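You operate a simulated robot arm through the tools that you are given. There is no shell and no other tool. Be economical: measure what you need, move in short steps, check, and stop when the job is done.

You are at the controls of a simulated two-armed robot. One attempt, no reset.

Task
Top the heater up into the green band and vent its pump.
Fine: heater switch off first and left off; shut the water valve again; open the vent knob till water drips, then shut it. Where these are worked on the way, their far stop is far enough and under half their travel is too little: water valve.

The check looks at the end state, three seconds after you hand in, the way a careful person would. Anything else that was tipped, shoved, dropped, spilled or broken makes it a failure.

Robot
Two 7-joint arms with two-finger grippers on one trunk, on a base that drives. Base frame: it is fixed to the floor where the robot stands at the start and does not move with it; the origin is under the middle of the robot, x ahead of it, y to its left, z up; the surface under the hand at the start is at about z = 0.66. Units: m, rad, N and s.
The left shoulder is at the start at [0.073, 0.216, 1.143], the right one opposite. With the tool pointing down near the work surface each hand reaches from about 0.1 to 0.8 m from the robot's upright axis, wherever it stands, measured 20 degrees to its own side. Places, roughly: blue heater valve [0.6, -0.1, 0.5]; heater dial [0.6, -0.2, 0.7]; heater drain valve [0.7, -0.2, 0.2]; heater switch [0.5, -0.2, 0.7]; heater vent knob [0.6, -0.6, 0.9]; red heater valve [0.5, 0, 0.5]; water gauge [0.5, -0.2, 0.9]; water valve [1, -0.5, 0.8]; yellow heater valve [0.6, -0.1, 0.2]. Payload 3.18 kg a hand.
The TCP of each hand is the grasp point between the finger pads, 0.03 m short of the fingertips. In the tool frame z runs along the fingers and y along their closing line. Largest opening 0.144 m; the body of the gripper starts 0.103 m behind the TCP.
Orientation is that of the tool frame in the base frame, as a unit quaternion [x, y, z, w]. With the fingers straight down and closing along the base's y, the tool's x points along the base's -x, its y along +y and its z along -z.

Tools
- The arms move only by the tool nudge_tool. It takes "left_increments", "right_increments" or both (then of equal length, played together; a hand with none holds still); each is a list of rows, each a list of 7 numbers: the shift along the tool's x, y, z in m, then the turn, a rotation vector about the tool's x, y, z in rad, then the finger opening in m, from 0 to 0.144. In form: [[dx, dy, dz, wx, wy, wz, gripper], ...]. A call has 1 to 10 rows; each row is the pose to reach, as a shift and turn from the pose commanded when the call began, along the tool's axes at that moment. Rows are played at 5 a second. More than 0.05 m and 0.15 rad between two rows, or a gripper value outside its range, and nothing of the call is played. A pose out of reach is approached as far as the arm can. The call stops where the force on the tool passes 90 N (or 10 N more than at its start, if that is more) or the arm is blocked; 0.2 s more then pass. Each finger halts on what it meets, pressing with about 41 N; the grip force reading is that of the motor and also rises with nothing between the fingers. The clock runs only during rows and for 0.2 s after the last one: add rows that repeat a pose to give the fingers time. The reply holds the time, the measured pose of the TCP, the force on the tool along the base axes, the opening and the grip force, in the units named above and with some noise, with the torque about the TCP (base axes, N m) and any sound that the robot's microphone picked up.
- Cameras (640 x 400 px; columns grow to the right, rows downward): "scene" is now at [0.1626, -0.0485, 1.3253]; the picture's right is [-0.45, -0.90, 0.00], its down [-0.51, 0.26, -0.82] and it looks along [0.73, -0.37, -0.57] (base axes); focal length 238 px, centre (320, 200). "left" rides on the left gripper at [0.077, -0.016, -0.143] in its tool frame; the picture's right is [0.21, 0.98, 0.00], its down [-0.84, 0.18, -0.51] and it looks along [-0.50, 0.11, 0.86] (tool axes); focal length 218 px, centre (320, 200). "right" rides on the right gripper at [0.076, 0.016, -0.143] in its tool frame; the picture's right is [-0.21, 0.98, 0.00], its down [-0.84, -0.18, -0.51] and it looks along [-0.50, -0.11, 0.86] (tool axes); focal length 218 px, centre (320, 200). There is no depth. A picture from a camera that has moved, and an enlarged one, comes with that camera's place and axes in the base frame and with its lens. The place of the scene camera against the robot may be out by one fixed shift of up to 0.018 m in any direction.
- snapshot(camera): a new picture of that camera. It takes no simulated time.
- lift_body(by): slides the trunk up (or, below 0, down) by that many m; the arms and the scene camera ride with it, the base frame stays. It gives what a move gives, with no picture.
- steer(legs): drives the robot by 1 to 6 legs, each [ahead, left, turn to the left] in m, m and rad, along the robot's own axes; the way and the turn of a leg run together, so that a leg with both is an arc; at most 1.5 m and 3.142 rad a leg. The arms and the cameras ride along, it lands a little off, and it stops where it bumps. It gives what a move gives.
- turn_head(pan, tilt): turns the head with the scene camera to pan (to the left, within 1.396 rad either way) and tilt (down, from -0.506 to 1.204), counted from straight ahead of the robot. It gives what a move gives.
- inspect(camera, box): a new picture of the part [left, top, right, bottom] of that camera's present view, enlarged. It takes no simulated time.
- close_job(): hands the job in; it is judged then, once.

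Go step by step. Nothing tells you exact positions but the pictures and the camera data: compare them with the known pose of the tool, close in by small moves and look again before you grip or let go. The budget is 120 turns and 108 pictures, counting those below and the enlarged ones. Unless the task says otherwise, let go and move clear before handing in.

The tools are called by a JSON object that holds its "method" and its "body". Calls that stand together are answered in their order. nudge_tool: Moves the arms, as the interface text tells. Its arguments: {"type":"object","properties":{"left_increments":{"type":"array"},"right_increments":{"type":"array"}},"required":[]} The other tools are called the same way: lift_body (by) slides the trunk up or down; steer (legs) drives the base; turn_head (pan, tilt) turns the head that bears the scene camera; snapshot (camera) takes a picture; inspect (camera, box) takes an enlarged picture of a part of a camera's view; close_job () hands the job in.

At the start:

```text
clock: 0.0
left_tcp_pos: [0.4186, -0.009, 1.1873]
left_tcp_rot: [-0.001, 1.0, -0.001, -0.001]
left_contact_force: [0.0, 0.6, 0.6]
left_torque: [0.02, -0.04, 0.03]
left_finger_gap: 0.1441
left_gripper_force: 0.2
right_tcp_pos: [0.4757, -0.53, 1.1313]
right_tcp_rot: [0.0, 1.0, 0.0, 0.0]
right_contact_force: [-0.1, -0.2, -0.1]
right_torque: [-0.01, 0.03, 0.05]
right_finger_gap: 0.144
right_gripper_force: 0.0
trunk travel left (down, up): [-0.225, 0.144]
robot x, y, heading: [0.0007, -0.0011, 0.0]
head pan, tilt: [-0.463, 0.609]
```

scene: 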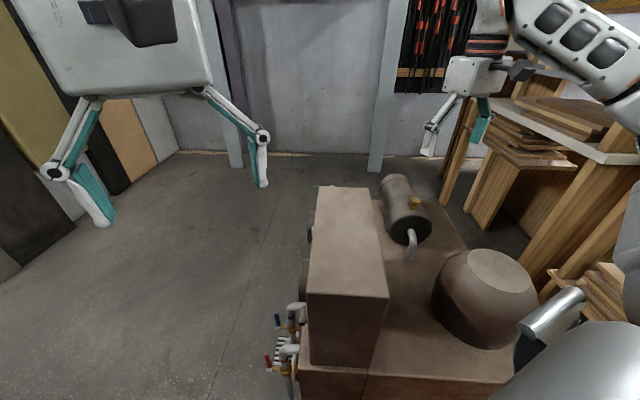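
right: 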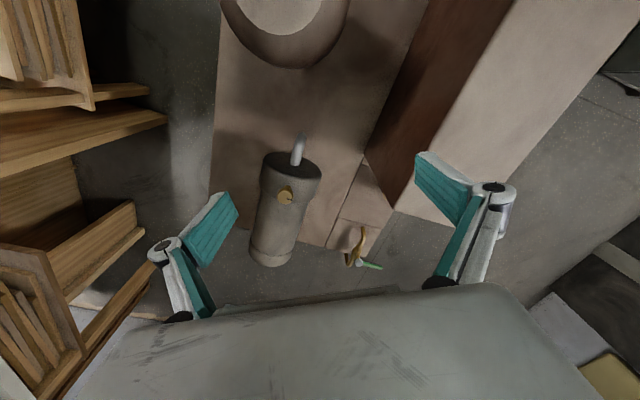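
left: 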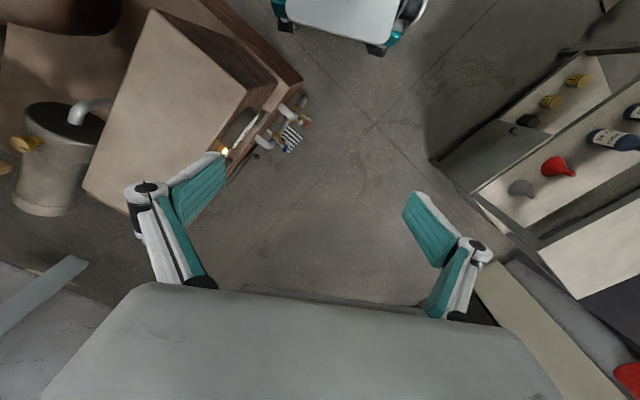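

I see a brown heater ahead-right, its front panel (valves, lit switch) facing to my left. I'll look closer before moving.

{"method": "inspect", "body": {"camera": "scene", "box": [240, 160, 480, 400]}}

{"method": "inspect", "body": {"camera": "left", "box": [180, 60, 340, 180]}}

{"method": "inspect", "body": {"camera": "right", "box": [220, 120, 420, 290]}}

```text
1.67 times, centred on (360, 280) of scene
camera zoom: at [0.1626, -0.0485, 1.3253], right [-0.45, -0.9, 0.0], down [-0.51, 0.26, -0.82], along [0.73, -0.37, -0.57], focal length 397 px, centre (253, 67)
```

zoom: 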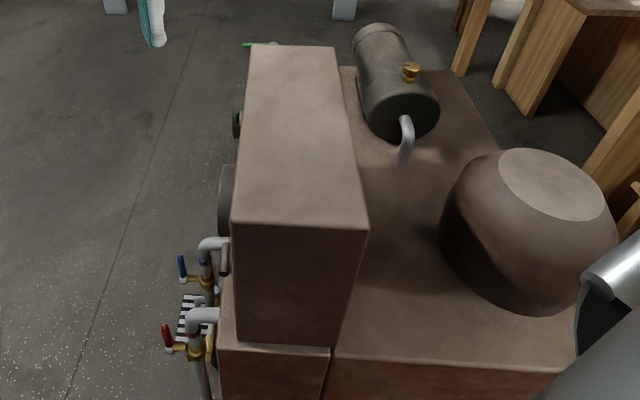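

```text
3.33 times, centred on (260, 120) of left
camera zoom: at [0.3432, -0.0254, 1.331], right [-0.21, 0.98, 0.0], down [0.84, 0.18, 0.51], along [0.5, 0.11, -0.86], focal length 728 px, centre (520, 467)
```

zoom: 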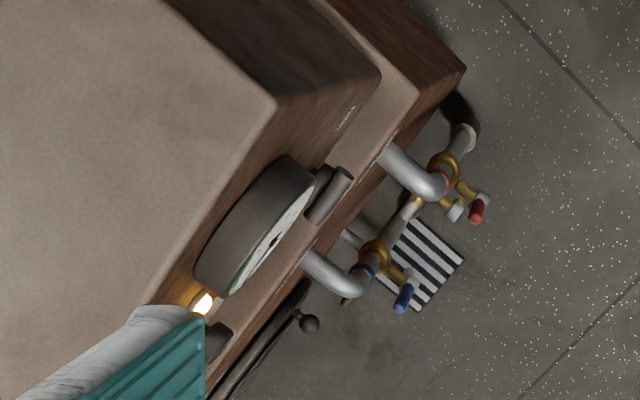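

```text
2.35 times, centred on (320, 205) of right
camera zoom: at [0.3993, -0.5131, 1.2727], right [0.21, 0.98, 0.0], down [0.84, -0.18, 0.51], along [0.5, -0.11, -0.86], focal length 514 px, centre (320, 188)
```

zoom: 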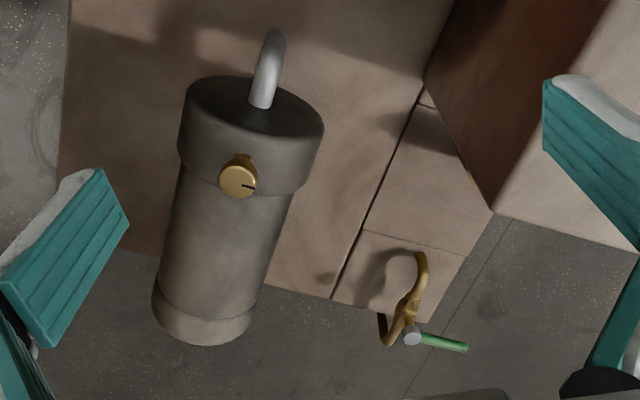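

The front panel faces away from me (about +x,+y). I'll look around the floor on the left to plan the drive.

{"method": "turn_head", "body": {"pan": 0.3, "tilt": 0.5}}

{"method": "snapshot", "body": {"camera": "scene"}}

```text
clock: 1.1
left_tcp_pos: [0.4197, -0.0092, 1.1882]
left_tcp_rot: [0.0, 1.0, 0.0, -0.001]
left_contact_force: [-0.1, -0.2, -0.1]
left_torque: [-0.01, 0.01, 0.0]
left_finger_gap: 0.1441
left_gripper_force: 0.0
right_tcp_pos: [0.4763, -0.5297, 1.1302]
right_tcp_rot: [-0.001, 1.0, 0.0, 0.0]
right_contact_force: [-0.8, 0.7, -0.3]
right_torque: [-0.03, 0.0, 0.02]
right_finger_gap: 0.1434
right_gripper_force: 0.1
trunk travel left (down, up): [-0.225, 0.144]
robot x, y, heading: [0.0002, -0.0005, -0.002]
head pan, tilt: [0.3, 0.499]
```

```text
101 pictures are left
camera scene: at [0.1707, 0.0176, 1.3351], right [0.29, -0.96, 0.0], down [-0.46, -0.14, -0.88], along [0.84, 0.26, -0.48], focal length 238 px, centre (320, 200)
```

scene: 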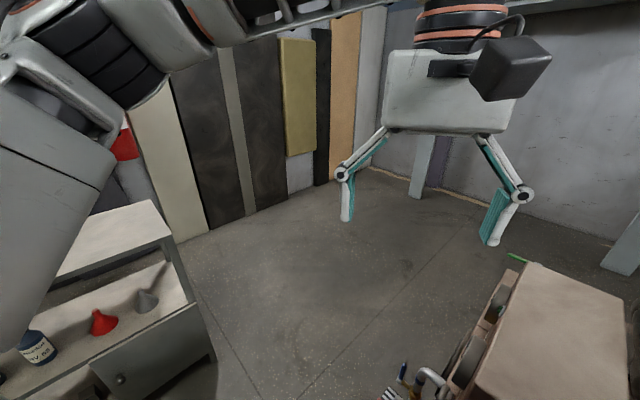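

Floor ahead is clear, but a cabinet stands to the left. I'll check the space directly left before driving.

{"method": "turn_head", "body": {"pan": 0.9, "tilt": 1.0}}

{"method": "snapshot", "body": {"camera": "scene"}}

{"method": "turn_head", "body": {"pan": -0.2, "tilt": 1.1}}

{"method": "snapshot", "body": {"camera": "scene"}}

```text
clock: 2.1
left_tcp_pos: [0.4192, -0.0085, 1.1881]
left_tcp_rot: [0.0, 1.0, -0.001, -0.001]
left_contact_force: [0.0, -0.5, -0.1]
left_torque: [0.01, 0.0, -0.03]
left_finger_gap: 0.144
left_gripper_force: 0.1
right_tcp_pos: [0.4762, -0.5294, 1.1291]
right_tcp_rot: [0.001, 1.0, -0.001, 0.0]
right_contact_force: [0.0, 0.4, 1.0]
right_torque: [0.02, 0.0, 0.03]
right_finger_gap: 0.1441
right_gripper_force: 0.1
trunk travel left (down, up): [-0.225, 0.144]
robot x, y, heading: [-0.0014, 0.0018, -0.0]
head pan, tilt: [0.901, 1.0]
```

```text
100 pictures are left
camera scene: at [0.1271, 0.0454, 1.2941], right [0.78, -0.62, 0.0], down [-0.52, -0.66, -0.54], along [0.34, 0.42, -0.84], focal length 238 px, centre (320, 200)
```

scene: 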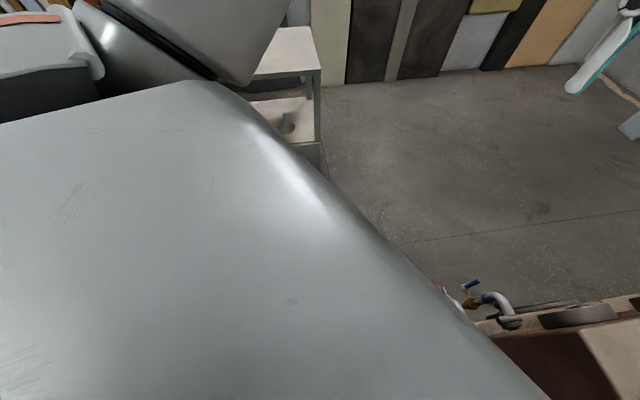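

```text
clock: 3.4
left_tcp_pos: [0.418, -0.0084, 1.1874]
left_tcp_rot: [-0.001, 1.0, -0.001, 0.0]
left_contact_force: [0.3, 0.7, -0.4]
left_torque: [0.0, 0.01, 0.01]
left_finger_gap: 0.1441
left_gripper_force: 0.1
right_tcp_pos: [0.4756, -0.5302, 1.1304]
right_tcp_rot: [0.0, 1.0, 0.001, 0.0]
right_contact_force: [-1.0, -0.2, 0.3]
right_torque: [0.04, 0.0, 0.02]
right_finger_gap: 0.1439
right_gripper_force: 0.1
trunk travel left (down, up): [-0.225, 0.144]
robot x, y, heading: [-0.0043, -0.0006, 0.001]
head pan, tilt: [-0.201, 1.1]
```

```text
99 pictures are left
camera scene: at [0.1456, -0.0217, 1.2874], right [-0.2, -0.98, 0.0], down [-0.87, 0.18, -0.45], along [0.45, -0.09, -0.89], focal length 238 px, centre (320, 200)
```

scene: 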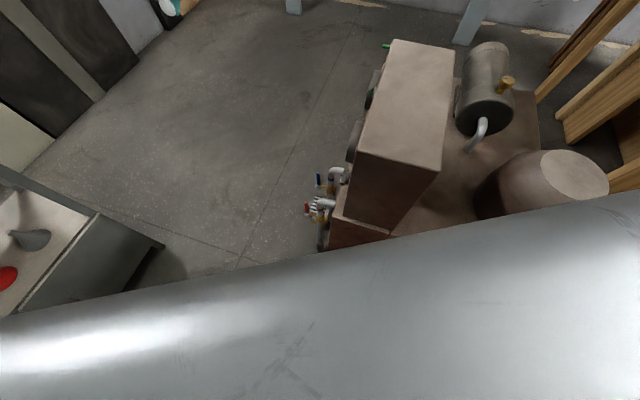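

The gap between the heater's valves and the cabinet corner is about 0.75 m around y≈0.36. I'll shift left first, trunk raised so that the hands stay high.

{"method": "lift_body", "body": {"by": 0.1}}

{"method": "steer", "body": {"legs": [[0, 0.36, 0]]}}

{"method": "turn_head", "body": {"pan": 0.0, "tilt": 0.9}}

{"method": "snapshot", "body": {"camera": "scene"}}

```text
clock: 4.8
left_tcp_pos: [0.419, -0.0094, 1.2877]
left_tcp_rot: [-0.001, 1.0, -0.001, 0.0]
left_contact_force: [0.6, 0.2, 0.5]
left_torque: [-0.04, 0.02, -0.02]
left_finger_gap: 0.144
left_gripper_force: 0.0
right_tcp_pos: [0.4761, -0.53, 1.2307]
right_tcp_rot: [0.001, 1.0, -0.001, -0.001]
right_contact_force: [-0.3, 0.7, -0.4]
right_torque: [0.0, -0.04, 0.0]
right_finger_gap: 0.1439
right_gripper_force: 0.0
trunk travel left (down, up): [-0.325, 0.044]
robot x, y, heading: [0.0049, 0.0035, 0.005]
head pan, tilt: [-0.201, 1.1]
```

```text
clock: 8.5
left_tcp_pos: [0.4188, 0.3506, 1.2879]
left_tcp_rot: [0.0, 1.0, -0.001, 0.0]
left_contact_force: [0.3, -0.2, 0.5]
left_torque: [-0.01, 0.01, 0.0]
left_finger_gap: 0.1443
left_gripper_force: 0.0
right_tcp_pos: [0.4753, -0.1695, 1.2304]
right_tcp_rot: [0.001, 1.0, 0.001, 0.0]
right_contact_force: [-0.1, 0.9, -0.3]
right_torque: [-0.02, -0.01, 0.0]
right_finger_gap: 0.1439
right_gripper_force: 0.1
trunk travel left (down, up): [-0.325, 0.044]
robot x, y, heading: [0.0031, 0.3616, -0.001]
head pan, tilt: [-0.201, 1.1]
```

```text
clock: 9.2
left_tcp_pos: [0.4197, 0.3513, 1.2882]
left_tcp_rot: [0.0, 1.0, -0.001, -0.001]
left_contact_force: [0.3, -0.2, -0.2]
left_torque: [0.01, 0.04, -0.02]
left_finger_gap: 0.1439
left_gripper_force: 0.0
right_tcp_pos: [0.4746, -0.1695, 1.2313]
right_tcp_rot: [0.002, 1.0, 0.0, 0.0]
right_contact_force: [0.3, 0.2, -0.4]
right_torque: [-0.01, 0.02, -0.02]
right_finger_gap: 0.1442
right_gripper_force: 0.0
trunk travel left (down, up): [-0.325, 0.044]
robot x, y, heading: [-0.0024, 0.3648, 0.001]
head pan, tilt: [0.0, 0.901]
```

```text
98 pictures are left
camera scene: at [0.1234, 0.3515, 1.4039], right [0.0, -1.0, 0.0], down [-0.78, 0.0, -0.62], along [0.62, 0.0, -0.78], focal length 238 px, centre (320, 200)
```

scene: 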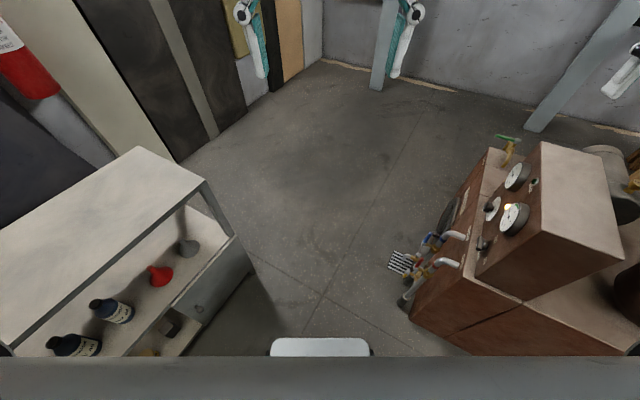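

Clear view now: the panel with two dials, lit lamp, red/blue valves, green-handled water valve at the far end. I'll drive through the gap and turn to face the panel.

{"method": "steer", "body": {"legs": [[0.9, 0, 0], [0, 0, -1.0], [0, 0, -1.0]]}}

{"method": "turn_head", "body": {"pan": 0.0, "tilt": 0.75}}

{"method": "snapshot", "body": {"camera": "scene"}}

```text
clock: 19.1
left_tcp_pos: [0.7117, -0.0175, 1.2877]
left_tcp_rot: [0.844, 0.536, 0.0, -0.001]
left_contact_force: [-0.5, -0.1, 0.2]
left_torque: [-0.01, -0.02, 0.0]
left_finger_gap: 0.1441
left_gripper_force: 0.0
right_tcp_pos: [0.2166, 0.1535, 1.2297]
right_tcp_rot: [0.845, 0.535, 0.0, -0.001]
right_contact_force: [-0.6, 0.6, -0.2]
right_torque: [0.0, 0.02, 0.02]
right_finger_gap: 0.1443
right_gripper_force: 0.0
trunk travel left (down, up): [-0.325, 0.044]
robot x, y, heading: [0.9029, 0.3561, -2.015]
head pan, tilt: [0.0, 0.901]
```

```text
clock: 19.8
left_tcp_pos: [0.712, -0.0166, 1.2877]
left_tcp_rot: [0.844, 0.536, 0.001, -0.002]
left_contact_force: [0.1, 0.4, 1.3]
left_torque: [0.0, -0.02, 0.05]
left_finger_gap: 0.1443
left_gripper_force: 0.1
right_tcp_pos: [0.2173, 0.1543, 1.2315]
right_tcp_rot: [0.845, 0.534, -0.001, 0.001]
right_contact_force: [0.8, -0.7, 0.5]
right_torque: [-0.01, 0.0, -0.02]
right_finger_gap: 0.1438
right_gripper_force: 0.1
trunk travel left (down, up): [-0.325, 0.044]
robot x, y, heading: [0.9046, 0.3574, -2.011]
head pan, tilt: [0.0, 0.75]
```

```text
97 pictures are left
camera scene: at [0.8542, 0.237, 1.4158], right [-0.9, 0.43, 0.0], down [0.29, 0.62, -0.73], along [-0.31, -0.66, -0.68], focal length 238 px, centre (320, 200)
```

scene: 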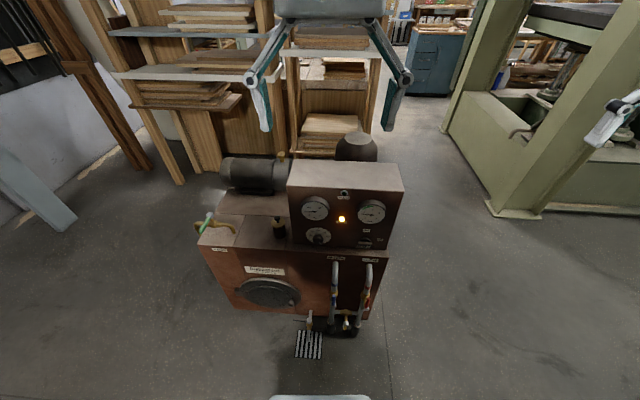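

{"method": "inspect", "body": {"camera": "scene", "box": [280, 150, 420, 250]}}

{"method": "inspect", "body": {"camera": "scene", "box": [180, 140, 320, 240]}}

{"method": "inspect", "body": {"camera": "scene", "box": [200, 230, 400, 370]}}

```text
4.00 times, centred on (350, 200) of scene
camera zoom: at [0.8542, 0.237, 1.4158], right [-0.9, 0.43, 0.0], down [0.29, 0.62, -0.73], along [-0.31, -0.66, -0.68], focal length 954 px, centre (200, 200)
```

zoom: 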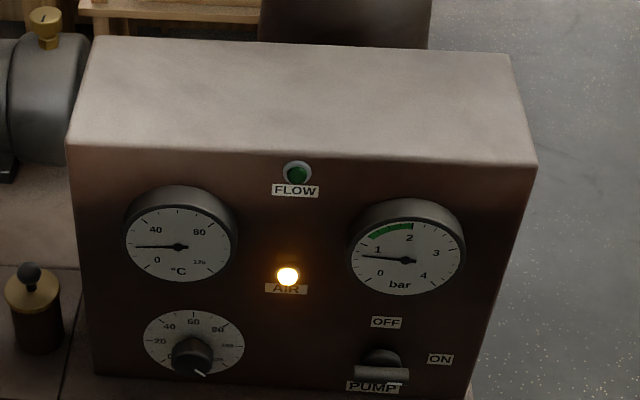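

```text
4.00 times, centred on (250, 190) of scene
camera zoom: at [0.8542, 0.237, 1.4158], right [-0.9, 0.43, 0.0], down [0.29, 0.62, -0.73], along [-0.31, -0.66, -0.68], focal length 954 px, centre (600, 240)
```

zoom: 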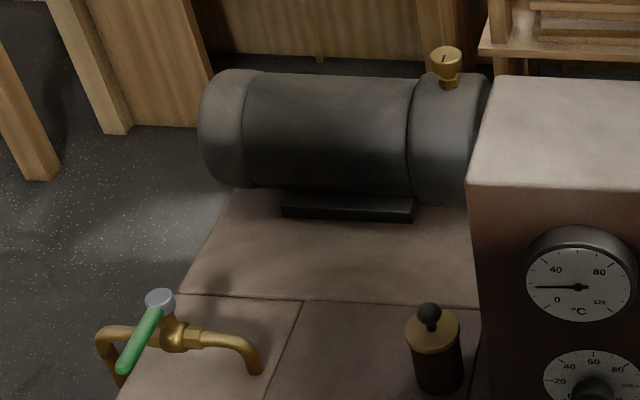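

```text
2.86 times, centred on (300, 300) of scene
camera zoom: at [0.8542, 0.237, 1.4158], right [-0.9, 0.43, 0.0], down [0.29, 0.62, -0.73], along [-0.31, -0.66, -0.68], focal length 681 px, centre (377, -86)
```

zoom: 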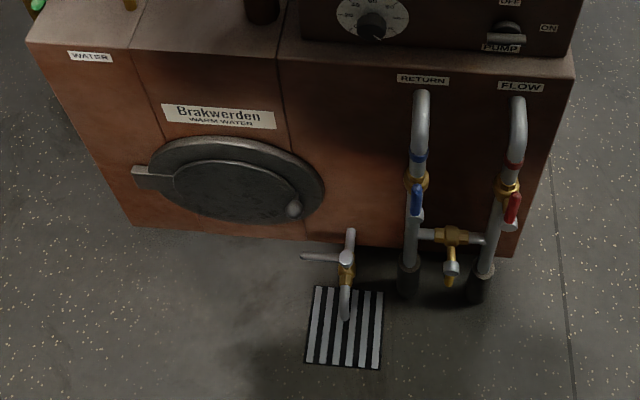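

The panel: temperature dial, pressure gauge (≈0.9 bar, green 1.2–2), lit AIR lamp, and a PUMP switch at about (0.48,-0.17,0.72). I'll bring the right hand in front of the switch for a close look, left hand out to the left.

{"method": "nudge_tool", "body": {"right_increments": [[0.007, 0.037, 0.03, 0, -0.12, 0, 0.144], [0.014, 0.074, 0.06, 0, -0.24, 0, 0.144], [0.021, 0.111, 0.09, 0, -0.36, 0, 0.144], [0.028, 0.148, 0.12, 0, -0.48, 0, 0.144], [0.035, 0.185, 0.15, 0, -0.6, 0, 0.144], [0.042, 0.222, 0.18, 0, -0.72, 0, 0.144], [0.049, 0.259, 0.21, 0, -0.84, 0, 0.144], [0.056, 0.296, 0.24, 0, -0.96, 0, 0.144], [0.063, 0.333, 0.27, 0, -1.08, 0, 0.144], [0.07, 0.37, 0.3, 0, -1.2, 0, 0.144]], "left_increments": [[0, 0.025, 0, 0, 0, 0, 0.144], [0, 0.05, 0, 0, 0, 0, 0.144], [0, 0.075, 0, 0, 0, 0, 0.144], [0, 0.1, 0, 0, 0, 0, 0.144], [0, 0.125, 0, 0, 0, 0, 0.144], [0, 0.15, 0, 0, 0, 0, 0.144], [0, 0.175, 0, 0, 0, 0, 0.144], [0, 0.2, 0, 0, 0, 0, 0.144], [0, 0.225, 0, 0, 0, 0, 0.144], [0, 0.25, 0, 0, 0, 0, 0.144]]}}

{"method": "snapshot", "body": {"camera": "right"}}

{"method": "snapshot", "body": {"camera": "left"}}

```text
clock: 22.0
left_tcp_pos: [0.9409, -0.1236, 1.2871]
left_tcp_rot: [0.844, 0.536, -0.001, -0.002]
left_contact_force: [-1.4, 1.8, 0.0]
left_torque: [-0.17, -0.16, 0.0]
left_finger_gap: 0.144
left_gripper_force: 0.1
right_tcp_pos: [0.5784, 0.1218, 0.8787]
right_tcp_rot: [0.636, 0.514, -0.482, 0.315]
right_contact_force: [1.3, -2.7, 1.9]
right_torque: [0.38, -0.05, -0.35]
right_finger_gap: 0.1439
right_gripper_force: 0.1
right hand out of reach, approached as far as the arm can: row 4, 5, 6, 7, 8, 9, 10
trunk travel left (down, up): [-0.325, 0.044]
robot x, y, heading: [0.9024, 0.3548, -2.015]
head pan, tilt: [0.0, 0.75]
```

```text
93 pictures are left
camera right: at [0.6351, 0.2719, 0.8528], right [0.93, -0.34, 0.1], down [-0.03, 0.21, 0.98], along [-0.36, -0.92, 0.19], focal length 218 px, centre (320, 200)
```

right: 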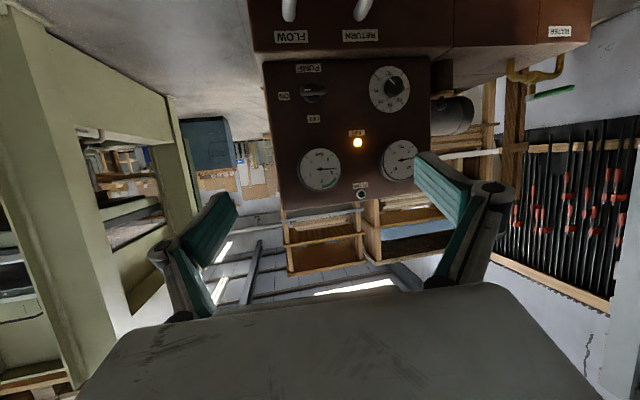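

```text
92 pictures are left
camera left: at [0.9604, -0.0471, 1.4305], right [0.97, -0.23, 0.0], down [-0.2, -0.84, 0.51], along [-0.12, -0.49, -0.86], focal length 218 px, centre (320, 200)
```

left: 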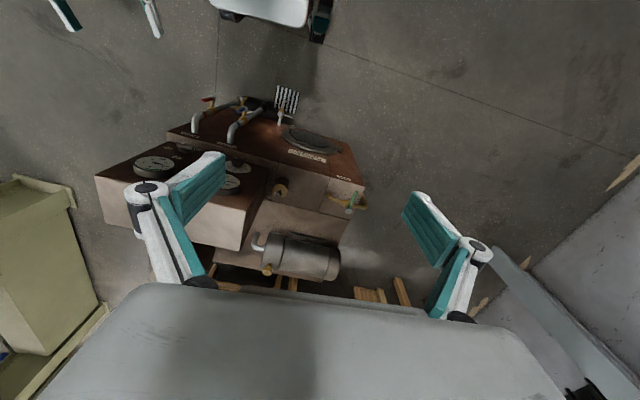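

The right camera sees the panel upside-down. I'll enlarge the switch.

{"method": "inspect", "body": {"camera": "right", "box": [260, 55, 380, 130]}}

```text
5.33 times, centred on (320, 92) of right
camera zoom: at [0.6351, 0.2719, 0.8528], right [0.93, -0.34, 0.1], down [-0.03, 0.21, 0.98], along [-0.36, -0.92, 0.19], focal length 1164 px, centre (320, 773)
```

zoom: 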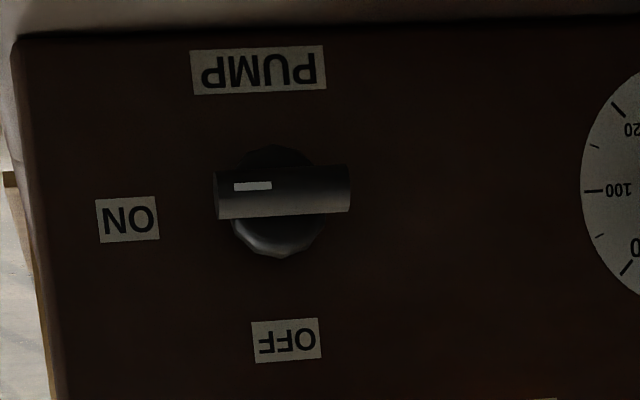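

The switch is a rotary with a horizontal bar, marked end on ON; it must turn 90° counter-clockwise (mark up, OFF). I'll back off a little for reach, square up, and lower the trunk.

{"method": "steer", "body": {"legs": [[-0.12, 0, 0], [0, 0, -0.06]]}}

{"method": "lift_body", "body": {"by": -0.15}}

{"method": "snapshot", "body": {"camera": "scene"}}

```text
clock: 22.8
left_tcp_pos: [0.9458, -0.1058, 1.2872]
left_tcp_rot: [0.845, 0.536, 0.001, 0.0]
left_contact_force: [-1.2, 0.5, 1.2]
left_torque: [-0.16, 0.08, -0.01]
left_finger_gap: 0.1443
left_gripper_force: 0.0
right_tcp_pos: [0.5816, 0.1378, 0.8777]
right_tcp_rot: [0.632, 0.518, -0.483, 0.315]
right_contact_force: [-0.4, 0.8, -0.5]
right_torque: [-0.01, -0.01, -0.02]
right_finger_gap: 0.1441
right_gripper_force: 0.2
trunk travel left (down, up): [-0.325, 0.044]
robot x, y, heading: [0.9046, 0.3728, -2.015]
head pan, tilt: [0.0, 0.75]
stopped in leg 1: the robot was blocked; the commanded pose is now the measured one
```

```text
clock: 23.4
left_tcp_pos: [0.9429, -0.1137, 1.2488]
left_tcp_rot: [0.845, 0.535, 0.004, -0.003]
left_contact_force: [0.2, -0.4, -0.9]
left_torque: [0.01, 0.0, 0.02]
left_finger_gap: 0.144
left_gripper_force: 0.0
right_tcp_pos: [0.5934, 0.1471, 0.8297]
right_tcp_rot: [0.58, 0.589, -0.47, 0.31]
right_contact_force: [0.1, -0.8, -0.1]
right_torque: [0.04, -0.03, 0.03]
right_finger_gap: 0.1438
right_gripper_force: 0.0
trunk travel left (down, up): [-0.292, 0.078]
robot x, y, heading: [0.9034, 0.3696, -2.012]
head pan, tilt: [0.0, 0.75]
stopped: the arm was blocked; the commanded pose is now the measured one
```

```text
90 pictures are left
camera scene: at [0.8572, 0.2439, 1.3811], right [-0.9, 0.43, 0.0], down [0.29, 0.62, -0.73], along [-0.31, -0.66, -0.68], focal length 238 px, centre (320, 200)
```

scene: 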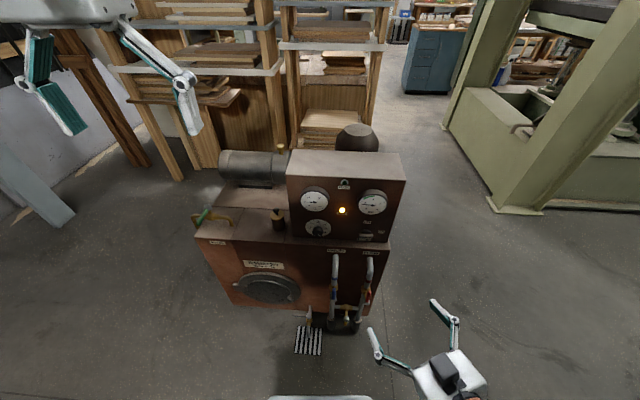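

Something behind (probably the right elbow against the cabinet) blocked the motion. I'll raise the trunk back and move to the robot's left, away from the cabinet.

{"method": "lift_body", "body": {"by": 0.06}}

{"method": "steer", "body": {"legs": [[0, 0.2, 0]]}}

{"method": "turn_head", "body": {"pan": -1.39, "tilt": 0.6}}

{"method": "snapshot", "body": {"camera": "scene"}}

```text
clock: 24.0
left_tcp_pos: [0.9434, -0.111, 1.2761]
left_tcp_rot: [0.845, 0.535, 0.002, -0.001]
left_contact_force: [-0.8, -0.1, -0.3]
left_torque: [-0.01, 0.0, -0.01]
left_finger_gap: 0.144
left_gripper_force: 0.1
right_tcp_pos: [0.607, 0.1649, 0.8406]
right_tcp_rot: [0.521, 0.655, -0.454, 0.307]
right_contact_force: [0.3, 0.2, -1.4]
right_torque: [-0.02, -0.02, -0.04]
right_finger_gap: 0.1443
right_gripper_force: 0.1
trunk travel left (down, up): [-0.315, 0.055]
robot x, y, heading: [0.9032, 0.371, -2.015]
head pan, tilt: [0.0, 0.75]
stopped: the arm was blocked; the commanded pose is now the measured one
```

```text
clock: 26.4
left_tcp_pos: [1.1224, -0.1972, 1.2742]
left_tcp_rot: [0.845, 0.535, 0.002, -0.001]
left_contact_force: [0.0, 0.0, 0.2]
left_torque: [0.0, -0.01, 0.01]
left_finger_gap: 0.144
left_gripper_force: 0.0
right_tcp_pos: [0.7859, 0.0812, 0.8396]
right_tcp_rot: [0.521, 0.655, -0.453, 0.306]
right_contact_force: [0.5, -0.2, -1.0]
right_torque: [-0.01, 0.03, 0.01]
right_finger_gap: 0.144
right_gripper_force: 0.1
trunk travel left (down, up): [-0.315, 0.055]
robot x, y, heading: [1.0856, 0.288, -2.014]
head pan, tilt: [0.0, 0.75]
```

```text
clock: 27.9
left_tcp_pos: [1.123, -0.1961, 1.2749]
left_tcp_rot: [0.845, 0.535, 0.003, -0.002]
left_contact_force: [0.0, 0.7, -0.2]
left_torque: [0.01, -0.04, -0.02]
left_finger_gap: 0.1442
left_gripper_force: 0.1
right_tcp_pos: [0.7865, 0.0817, 0.8409]
right_tcp_rot: [0.52, 0.656, -0.453, 0.306]
right_contact_force: [-0.6, -0.2, 0.3]
right_torque: [0.05, 0.0, 0.01]
right_finger_gap: 0.1441
right_gripper_force: 0.1
trunk travel left (down, up): [-0.315, 0.055]
robot x, y, heading: [1.086, 0.2861, -2.018]
head pan, tilt: [-1.389, 0.6]
```

```text
89 pictures are left
camera scene: at [0.9882, 0.262, 1.4186], right [0.26, 0.97, 0.0], down [0.55, -0.15, -0.83], along [-0.8, 0.21, -0.56], focal length 238 px, centre (320, 200)
```

scene: 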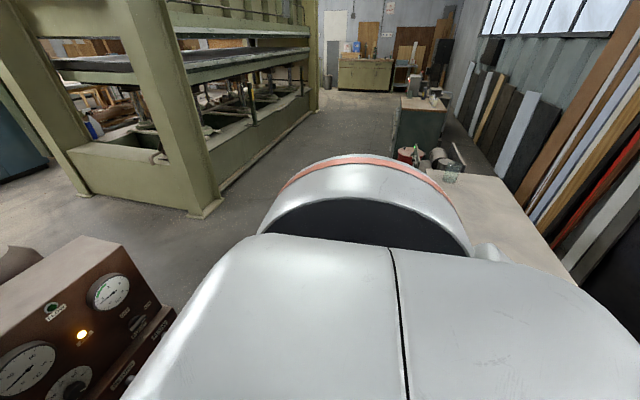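

Now clear of the cabinet, nothing on it disturbed. I'll back up slightly and square up to the panel, then lower the trunk.

{"method": "steer", "body": {"legs": [[-0.1, 0, 0], [0, 0, -0.055]]}}

{"method": "lift_body", "body": {"by": -0.15}}

{"method": "turn_head", "body": {"pan": -0.2, "tilt": 0.6}}

{"method": "snapshot", "body": {"camera": "scene"}}

```text
clock: 29.4
left_tcp_pos: [1.1383, -0.1066, 1.2744]
left_tcp_rot: [0.859, 0.512, 0.002, -0.002]
left_contact_force: [0.2, 0.7, -0.4]
left_torque: [-0.02, 0.01, -0.02]
left_finger_gap: 0.1439
left_gripper_force: 0.0
right_tcp_pos: [0.8182, 0.1887, 0.8408]
right_tcp_rot: [0.538, 0.64, -0.462, 0.295]
right_contact_force: [-0.1, 0.1, -0.1]
right_torque: [-0.03, 0.01, -0.02]
right_finger_gap: 0.1439
right_gripper_force: 0.1
trunk travel left (down, up): [-0.315, 0.055]
robot x, y, heading: [1.127, 0.3749, -2.072]
head pan, tilt: [-1.389, 0.6]
```

```text
clock: 30.3
left_tcp_pos: [1.1355, -0.1104, 1.2055]
left_tcp_rot: [0.859, 0.513, 0.009, -0.004]
left_contact_force: [0.0, 0.0, 0.2]
left_torque: [0.01, -0.01, 0.01]
left_finger_gap: 0.1437
left_gripper_force: 0.0
right_tcp_pos: [0.8333, 0.2091, 0.759]
right_tcp_rot: [0.49, 0.699, -0.432, 0.293]
right_contact_force: [0.0, -0.7, -0.6]
right_torque: [0.0, 0.01, 0.01]
right_finger_gap: 0.1438
right_gripper_force: 0.0
trunk travel left (down, up): [-0.252, 0.118]
robot x, y, heading: [1.1272, 0.3778, -2.068]
head pan, tilt: [-1.389, 0.6]
stopped: the arm was blocked; the commanded pose is now the measured one
```

```text
clock: 31.7
left_tcp_pos: [1.1364, -0.1084, 1.2074]
left_tcp_rot: [0.859, 0.512, 0.007, -0.005]
left_contact_force: [0.3, 0.1, -0.9]
left_torque: [0.0, 0.03, -0.02]
left_finger_gap: 0.1442
left_gripper_force: 0.0
right_tcp_pos: [0.8336, 0.2099, 0.7606]
right_tcp_rot: [0.491, 0.697, -0.433, 0.292]
right_contact_force: [0.1, 0.3, -0.7]
right_torque: [-0.01, 0.01, -0.02]
right_finger_gap: 0.144
right_gripper_force: 0.1
trunk travel left (down, up): [-0.252, 0.118]
robot x, y, heading: [1.1288, 0.3754, -2.072]
head pan, tilt: [-0.201, 0.6]
```

```text
88 pictures are left
camera scene: at [1.0486, 0.2465, 1.3536], right [-0.77, 0.64, 0.0], down [0.36, 0.43, -0.83], along [-0.53, -0.63, -0.56], focal length 238 px, centre (320, 200)
```

scene: 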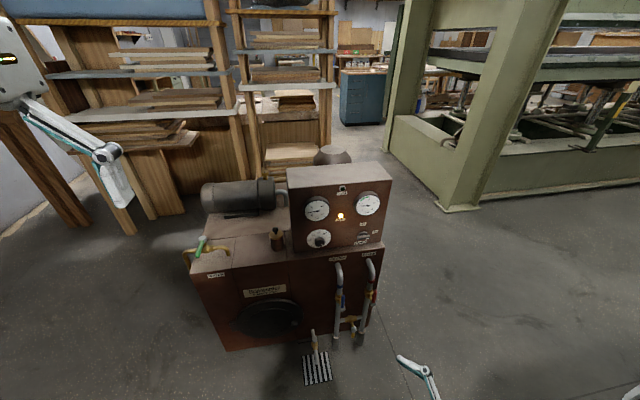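

The right arm was folded too tight. I'll extend it forward toward a spot 0.15 m before the switch (≈(0.487,-0.163,0.724)), turning the hand horizontal with the closing line vertical.

{"method": "nudge_tool", "body": {"right_increments": [[0.002, -0.028, 0.0236, 0.0075, -0.0386, 0.0983, 0.144], [0.004, -0.056, 0.047, 0.015, -0.077, 0.1965, 0.144], [0.007, -0.084, 0.071, 0.0225, -0.116, 0.295, 0.144], [0.009, -0.112, 0.094, 0.03, -0.154, 0.393, 0.144], [0.011, -0.14, 0.118, 0.0375, -0.193, 0.491, 0.144], [0.013, -0.168, 0.142, 0.045, -0.231, 0.59, 0.144], [0.015, -0.196, 0.165, 0.0525, -0.27, 0.688, 0.144], [0.018, -0.224, 0.189, 0.06, -0.308, 0.786, 0.144], [0.02, -0.252, 0.212, 0.0675, -0.347, 0.884, 0.144], [0.022, -0.28, 0.236, 0.075, -0.3855, 0.983, 0.144]]}}

```text
clock: 32.7
left_tcp_pos: [1.138, -0.1094, 1.2067]
left_tcp_rot: [0.859, 0.511, 0.008, -0.004]
left_contact_force: [-0.1, 0.0, 0.3]
left_torque: [0.04, -0.04, 0.06]
left_finger_gap: 0.1439
left_gripper_force: 0.1
right_tcp_pos: [0.8513, 0.0697, 0.7769]
right_tcp_rot: [0.51, 0.594, -0.365, 0.504]
right_contact_force: [0.2, 0.0, -0.4]
right_torque: [0.02, 0.0, -0.05]
right_finger_gap: 0.1441
right_gripper_force: 0.1
trunk travel left (down, up): [-0.252, 0.118]
robot x, y, heading: [1.1291, 0.3766, -2.069]
head pan, tilt: [-0.201, 0.6]
stopped in row 4 (right hand): the arm was blocked; the commanded pose is now the measured one
```

Blocked again partway; I'll look down at the arm to see why.

{"method": "turn_head", "body": {"pan": -0.7, "tilt": 1.2}}

{"method": "snapshot", "body": {"camera": "scene"}}

{"method": "snapshot", "body": {"camera": "left"}}

```text
clock: 33.7
left_tcp_pos: [1.136, -0.1099, 1.2084]
left_tcp_rot: [0.86, 0.511, 0.008, -0.004]
left_contact_force: [-0.3, 0.4, -0.4]
left_torque: [-0.02, 0.0, 0.01]
left_finger_gap: 0.1438
left_gripper_force: 0.1
right_tcp_pos: [0.8502, 0.0697, 0.7763]
right_tcp_rot: [0.509, 0.593, -0.365, 0.505]
right_contact_force: [-1.2, 0.6, -0.1]
right_torque: [0.02, 0.03, 0.02]
right_finger_gap: 0.1441
right_gripper_force: 0.1
trunk travel left (down, up): [-0.252, 0.118]
robot x, y, heading: [1.1256, 0.3759, -2.071]
head pan, tilt: [-0.7, 1.201]
```

```text
87 pictures are left
camera scene: at [1.0527, 0.294, 1.309], right [-0.36, 0.93, 0.0], down [0.87, 0.34, -0.36], along [-0.34, -0.13, -0.93], focal length 238 px, centre (320, 200)
```

scene: 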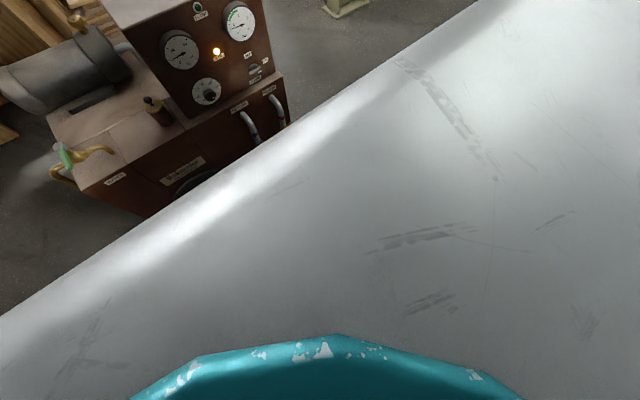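

```text
86 pictures are left
camera left: at [1.158, -0.0362, 1.3515], right [0.96, -0.28, 0.0], down [-0.25, -0.83, 0.49], along [-0.14, -0.47, -0.87], focal length 218 px, centre (320, 200)
```

left: 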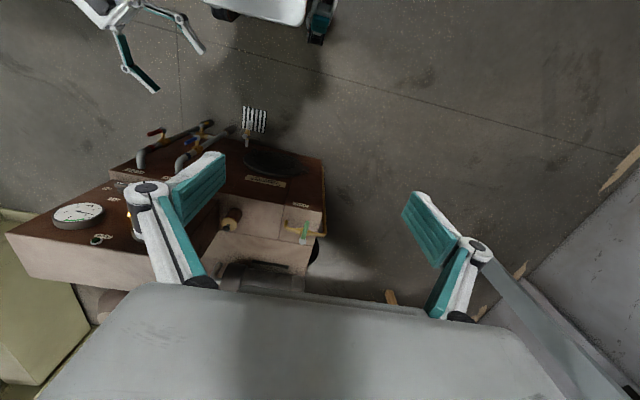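

The right arm is folded against the chest. I'll unwind it back outward and up to a tool-down pose like at the start.

{"method": "nudge_tool", "body": {"right_increments": [[-0.027, -0.031, -0.024, 0.054, 0.125, 0.055, 0.144], [-0.054, -0.062, -0.048, 0.109, 0.25, 0.11, 0.144], [-0.08, -0.093, -0.071, 0.163, 0.376, 0.165, 0.144], [-0.107, -0.124, -0.095, 0.218, 0.5, 0.22, 0.144], [-0.134, -0.155, -0.119, 0.272, 0.627, 0.275, 0.144], [-0.161, -0.185, -0.143, 0.327, 0.752, 0.33, 0.144], [-0.188, -0.216, -0.167, 0.381, 0.878, 0.385, 0.144], [-0.214, -0.247, -0.19, 0.436, 1.003, 0.44, 0.144], [-0.241, -0.278, -0.214, 0.49, 1.129, 0.495, 0.144], [-0.268, -0.309, -0.238, 0.545, 1.254, 0.55, 0.144]]}}

{"method": "snapshot", "body": {"camera": "scene"}}

```text
clock: 35.9
left_tcp_pos: [1.137, -0.1104, 1.2071]
left_tcp_rot: [0.859, 0.511, 0.008, -0.004]
left_contact_force: [0.5, -0.3, 0.5]
left_torque: [-0.02, 0.04, 0.02]
left_finger_gap: 0.1438
left_gripper_force: 0.1
right_tcp_pos: [0.4886, 0.1653, 1.0652]
right_tcp_rot: [0.861, 0.509, 0.001, -0.001]
right_contact_force: [0.8, 0.7, -0.3]
right_torque: [-0.02, 0.05, 0.01]
right_finger_gap: 0.1442
right_gripper_force: 0.1
right hand out of reach, approached as far as the arm can: row 3, 4, 5
trunk travel left (down, up): [-0.252, 0.118]
robot x, y, heading: [1.1269, 0.3765, -2.066]
head pan, tilt: [-0.7, 1.201]
```

```text
85 pictures are left
camera scene: at [1.0537, 0.2936, 1.3091], right [-0.36, 0.93, 0.0], down [0.87, 0.34, -0.36], along [-0.34, -0.13, -0.93], focal length 238 px, centre (320, 200)
```

scene: 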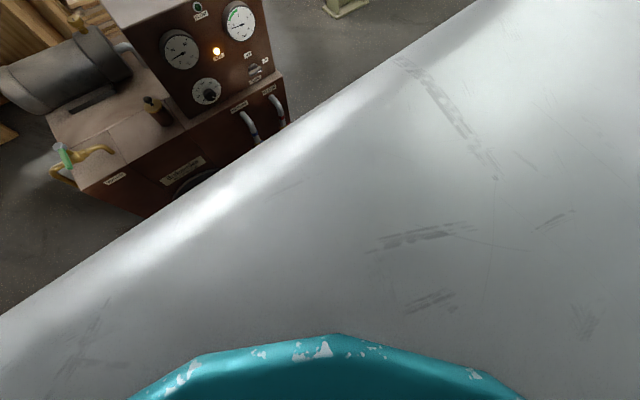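

Arm unwound and tool pointing down again. Lower the trunk now.

{"method": "lift_body", "body": {"by": -0.15}}

```text
clock: 37.7
left_tcp_pos: [1.1376, -0.1086, 1.0578]
left_tcp_rot: [0.859, 0.511, 0.006, -0.004]
left_contact_force: [0.7, 0.4, 0.2]
left_torque: [-0.02, 0.06, 0.0]
left_finger_gap: 0.1442
left_gripper_force: 0.2
right_tcp_pos: [0.4891, 0.1669, 0.9165]
right_tcp_rot: [0.861, 0.509, -0.001, 0.002]
right_contact_force: [0.1, 0.5, 0.2]
right_torque: [-0.04, 0.01, -0.01]
right_finger_gap: 0.1441
right_gripper_force: 0.1
trunk travel left (down, up): [-0.102, 0.268]
robot x, y, heading: [1.1294, 0.3801, -2.072]
head pan, tilt: [-0.7, 1.201]
```

Next, pitch the right hand horizontal while easing it forward and in front of the switch.

{"method": "nudge_tool", "body": {"right_increments": [[-0.013, 0.015, 0.012, 0, -0.149, 0, 0.144], [-0.026, 0.03, 0.024, 0, -0.298, 0, 0.144], [-0.039, 0.045, 0.036, 0, -0.447, 0, 0.144], [-0.052, 0.06, 0.048, 0, -0.596, 0, 0.144], [-0.065, 0.075, 0.06, 0, -0.745, 0, 0.144], [-0.078, 0.09, 0.072, 0, -0.894, 0, 0.144], [-0.091, 0.105, 0.084, 0, -1.043, 0, 0.144], [-0.104, 0.12, 0.096, 0, -1.192, 0, 0.144], [-0.117, 0.135, 0.108, 0, -1.341, 0, 0.144], [-0.13, 0.148, 0.116, 0, -1.49, 0, 0.144]]}}

{"method": "snapshot", "body": {"camera": "right"}}

```text
clock: 39.9
left_tcp_pos: [1.1387, -0.1104, 1.0562]
left_tcp_rot: [0.859, 0.511, 0.008, -0.006]
left_contact_force: [-0.2, 0.4, -0.6]
left_torque: [-0.08, 0.02, 0.05]
left_finger_gap: 0.1437
left_gripper_force: 0.1
right_tcp_pos: [0.5342, -0.012, 0.8125]
right_tcp_rot: [-0.555, -0.474, 0.621, -0.285]
right_contact_force: [5.4, -4.6, 4.0]
right_torque: [0.46, -0.2, -0.83]
right_finger_gap: 0.144
right_gripper_force: 0.1
right hand out of reach, approached as far as the arm can: row 4, 5, 6, 7, 8, 9, 10
trunk travel left (down, up): [-0.102, 0.268]
robot x, y, heading: [1.1274, 0.377, -2.068]
head pan, tilt: [-0.7, 1.201]
```

```text
84 pictures are left
camera right: at [0.5918, 0.1244, 0.7433], right [0.91, -0.42, -0.06], down [0.24, 0.39, 0.89], along [-0.35, -0.82, 0.45], focal length 218 px, centre (320, 200)
```

right: 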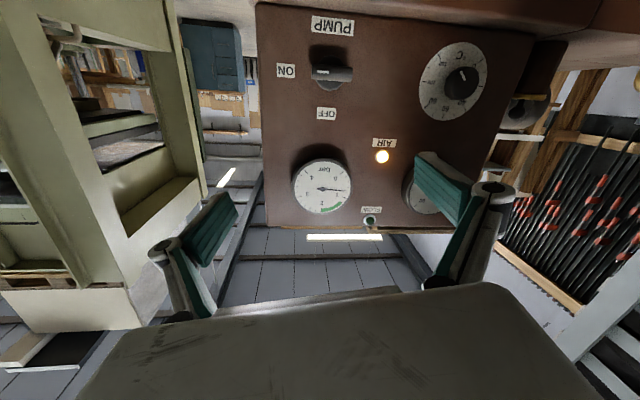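

Nearly horizontal and in front of the switch. I'll plan to push the bar round with closed fingertips (right end up, then left); first measure the bar.

{"method": "inspect", "body": {"camera": "right", "box": [262, 10, 402, 130]}}

{"method": "turn_head", "body": {"pan": -0.2, "tilt": 0.7}}

{"method": "snapshot", "body": {"camera": "scene"}}

```text
3.33 times, centred on (332, 70) of right
camera zoom: at [0.5918, 0.1244, 0.7433], right [0.91, -0.42, -0.06], down [0.24, 0.39, 0.89], along [-0.35, -0.82, 0.45], focal length 728 px, centre (280, 633)
```

zoom: 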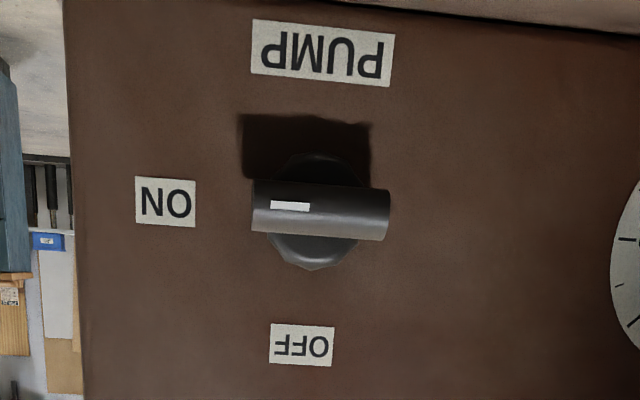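

```text
clock: 40.8
left_tcp_pos: [1.1368, -0.1096, 1.0572]
left_tcp_rot: [0.859, 0.511, 0.008, -0.005]
left_contact_force: [0.5, 0.5, -0.2]
left_torque: [0.01, 0.02, 0.0]
left_finger_gap: 0.1442
left_gripper_force: 0.1
right_tcp_pos: [0.5318, -0.0066, 0.8059]
right_tcp_rot: [-0.56, -0.475, 0.617, -0.283]
right_contact_force: [-0.4, 0.3, -0.1]
right_torque: [-0.03, 0.0, 0.01]
right_finger_gap: 0.1437
right_gripper_force: 0.2
trunk travel left (down, up): [-0.102, 0.268]
robot x, y, heading: [1.1282, 0.3755, -2.067]
head pan, tilt: [-0.201, 0.7]
```

```text
82 pictures are left
camera scene: at [0.9856, 0.1301, 1.177], right [-0.76, 0.64, 0.0], down [0.42, 0.49, -0.76], along [-0.49, -0.58, -0.64], focal length 238 px, centre (320, 200)
```

scene: 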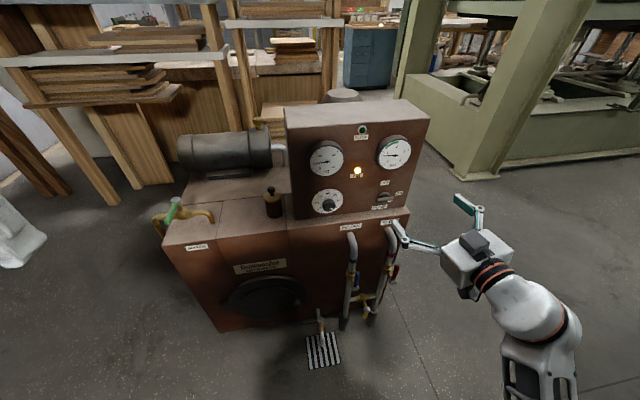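

I'll close the fingers with no displacement, to see how the commanded pose relates to the measured one.

{"method": "nudge_tool", "body": {"right_increments": [[0, 0, 0.03, 0, 0, 0, 0.05], [0, 0, 0.06, 0, 0, 0, 0.0], [0, 0, 0.06, 0, 0, 0, 0.0], [0, 0, 0.06, 0, 0, 0, 0.0]]}}

```text
clock: 41.2
left_tcp_pos: [1.1364, -0.1096, 1.0565]
left_tcp_rot: [0.86, 0.511, 0.008, -0.005]
left_contact_force: [0.1, -0.1, -0.9]
left_torque: [0.01, -0.03, -0.02]
left_finger_gap: 0.1442
left_gripper_force: 0.0
right_tcp_pos: [0.5439, -0.0331, 0.7981]
right_tcp_rot: [-0.555, -0.483, 0.608, -0.299]
right_contact_force: [0.2, 0.8, -0.3]
right_torque: [0.01, -0.01, 0.03]
right_finger_gap: 0.0496
right_gripper_force: 0.0
right hand out of reach, approached as far as the arm can: row 1
trunk travel left (down, up): [-0.102, 0.268]
robot x, y, heading: [1.1249, 0.3784, -2.072]
head pan, tilt: [-0.201, 0.7]
stopped in row 1 (right hand): the arm was blocked; the commanded pose is now the measured one
```

The arm is still cramped. I'll back the base 0.15 m so the arm works more extended.

{"method": "steer", "body": {"legs": [[-0.15, 0, 0]]}}

{"method": "nudge_tool", "body": {"right_increments": [[0, 0, 0.03, 0, 0, 0, 0.05], [0, 0, 0.06, 0, 0, 0, 0.0], [0, 0, 0.09, 0, 0, 0, 0.0], [0, 0, 0.12, 0, 0, 0, 0.0]]}}

```text
clock: 42.5
left_tcp_pos: [1.2074, 0.0208, 1.0575]
left_tcp_rot: [0.86, 0.511, 0.007, -0.004]
left_contact_force: [0.1, 0.0, 0.4]
left_torque: [0.0, 0.0, -0.02]
left_finger_gap: 0.1438
left_gripper_force: 0.0
right_tcp_pos: [0.6151, 0.0957, 0.799]
right_tcp_rot: [-0.554, -0.483, 0.608, -0.301]
right_contact_force: [0.3, 1.2, 0.8]
right_torque: [0.02, -0.04, 0.02]
right_finger_gap: 0.05
right_gripper_force: 0.1
trunk travel left (down, up): [-0.102, 0.268]
robot x, y, heading: [1.2005, 0.5086, -2.07]
head pan, tilt: [-0.201, 0.7]
```

```text
clock: 43.1
left_tcp_pos: [1.208, 0.0205, 1.0562]
left_tcp_rot: [0.859, 0.512, 0.008, -0.005]
left_contact_force: [-0.8, 0.6, 0.6]
left_torque: [-0.07, -0.05, 0.0]
left_finger_gap: 0.144
left_gripper_force: 0.0
right_tcp_pos: [0.7323, -0.0118, 0.8343]
right_tcp_rot: [-0.445, -0.557, 0.587, -0.383]
right_contact_force: [-0.8, 0.6, -0.5]
right_torque: [0.02, 0.02, 0.03]
right_finger_gap: 0.0001
right_gripper_force: 30.6
trunk travel left (down, up): [-0.102, 0.268]
robot x, y, heading: [1.1962, 0.5056, -2.07]
head pan, tilt: [-0.201, 0.7]
stopped in row 2 (right hand): the arm was blocked; the commanded pose is now the measured one
```

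The arm naturally yaws inward when horizontal, so I'll turn the base right by 0.3 rad to make that perpendicular to the panel, then use the base for positioning.

{"method": "steer", "body": {"legs": [[0, 0, -0.3]]}}

{"method": "snapshot", "body": {"camera": "right"}}

{"method": "snapshot", "body": {"camera": "scene"}}

```text
clock: 44.4
left_tcp_pos: [1.063, 0.0399, 1.058]
left_tcp_rot: [0.926, 0.377, 0.008, -0.003]
left_contact_force: [-0.7, -0.3, 0.6]
left_torque: [0.0, 0.02, -0.01]
left_finger_gap: 0.144
left_gripper_force: 0.0
right_tcp_pos: [0.5987, 0.1466, 0.8346]
right_tcp_rot: [-0.524, -0.483, 0.639, -0.291]
right_contact_force: [-0.4, -0.1, -0.5]
right_torque: [-0.04, -0.03, 0.01]
right_finger_gap: 0.0
right_gripper_force: 31.0
trunk travel left (down, up): [-0.102, 0.268]
robot x, y, heading: [1.1983, 0.507, -2.37]
head pan, tilt: [-0.201, 0.7]
```

```text
81 pictures are left
camera right: at [0.6471, 0.2834, 0.7589], right [0.92, -0.38, -0.11], down [0.28, 0.42, 0.86], along [-0.29, -0.82, 0.49], focal length 218 px, centre (320, 200)
```

right: 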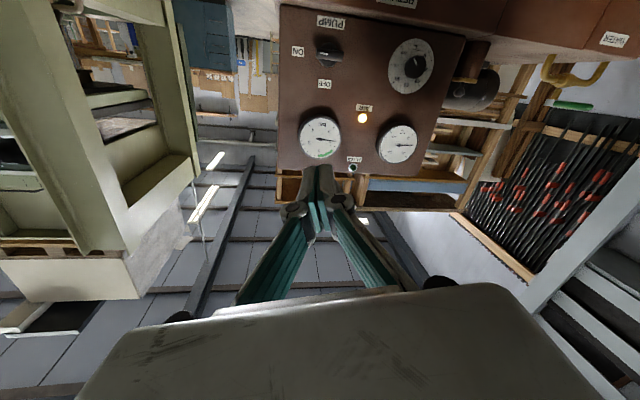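

```text
80 pictures are left
camera scene: at [0.9925, 0.3148, 1.1771], right [-0.54, 0.84, 0.0], down [0.54, 0.35, -0.76], along [-0.64, -0.41, -0.64], focal length 238 px, centre (320, 200)
```

scene: 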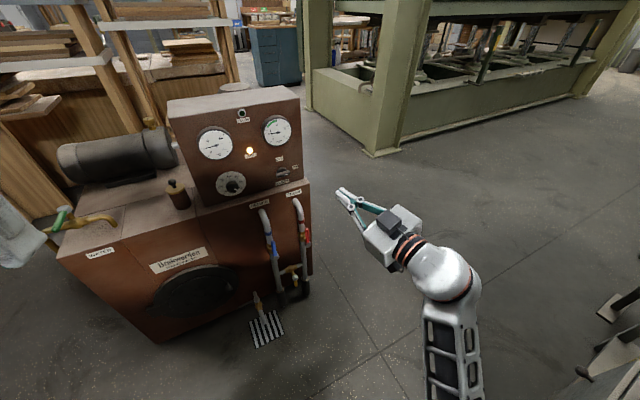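

Good configuration now; the tool points straight at the panel. Lower the hand to about z=0.69, below the bar.

{"method": "nudge_tool", "body": {"right_increments": [[0.046, 0.015, 0.001, 0, 0, 0, 0], [0.092, 0.03, 0.002, 0, 0, 0, 0], [0.138, 0.045, 0.002, 0, 0, 0, 0], [0.138, 0.045, 0.002, 0, 0, 0, 0]]}}

```text
clock: 45.2
left_tcp_pos: [1.0642, 0.0406, 1.058]
left_tcp_rot: [0.927, 0.376, 0.009, -0.003]
left_contact_force: [0.1, 0.3, -0.2]
left_torque: [-0.01, -0.04, -0.01]
left_finger_gap: 0.1438
left_gripper_force: 0.1
right_tcp_pos: [0.5799, 0.1646, 0.7067]
right_tcp_rot: [-0.491, -0.535, 0.64, -0.25]
right_contact_force: [0.4, 0.5, -0.2]
right_torque: [0.02, 0.03, 0.01]
right_finger_gap: 0.0
right_gripper_force: 30.7
trunk travel left (down, up): [-0.102, 0.268]
robot x, y, heading: [1.1961, 0.5059, -2.37]
head pan, tilt: [-0.201, 0.7]
stopped in row 3 (right hand): the arm was blocked; the commanded pose is now the measured one
```

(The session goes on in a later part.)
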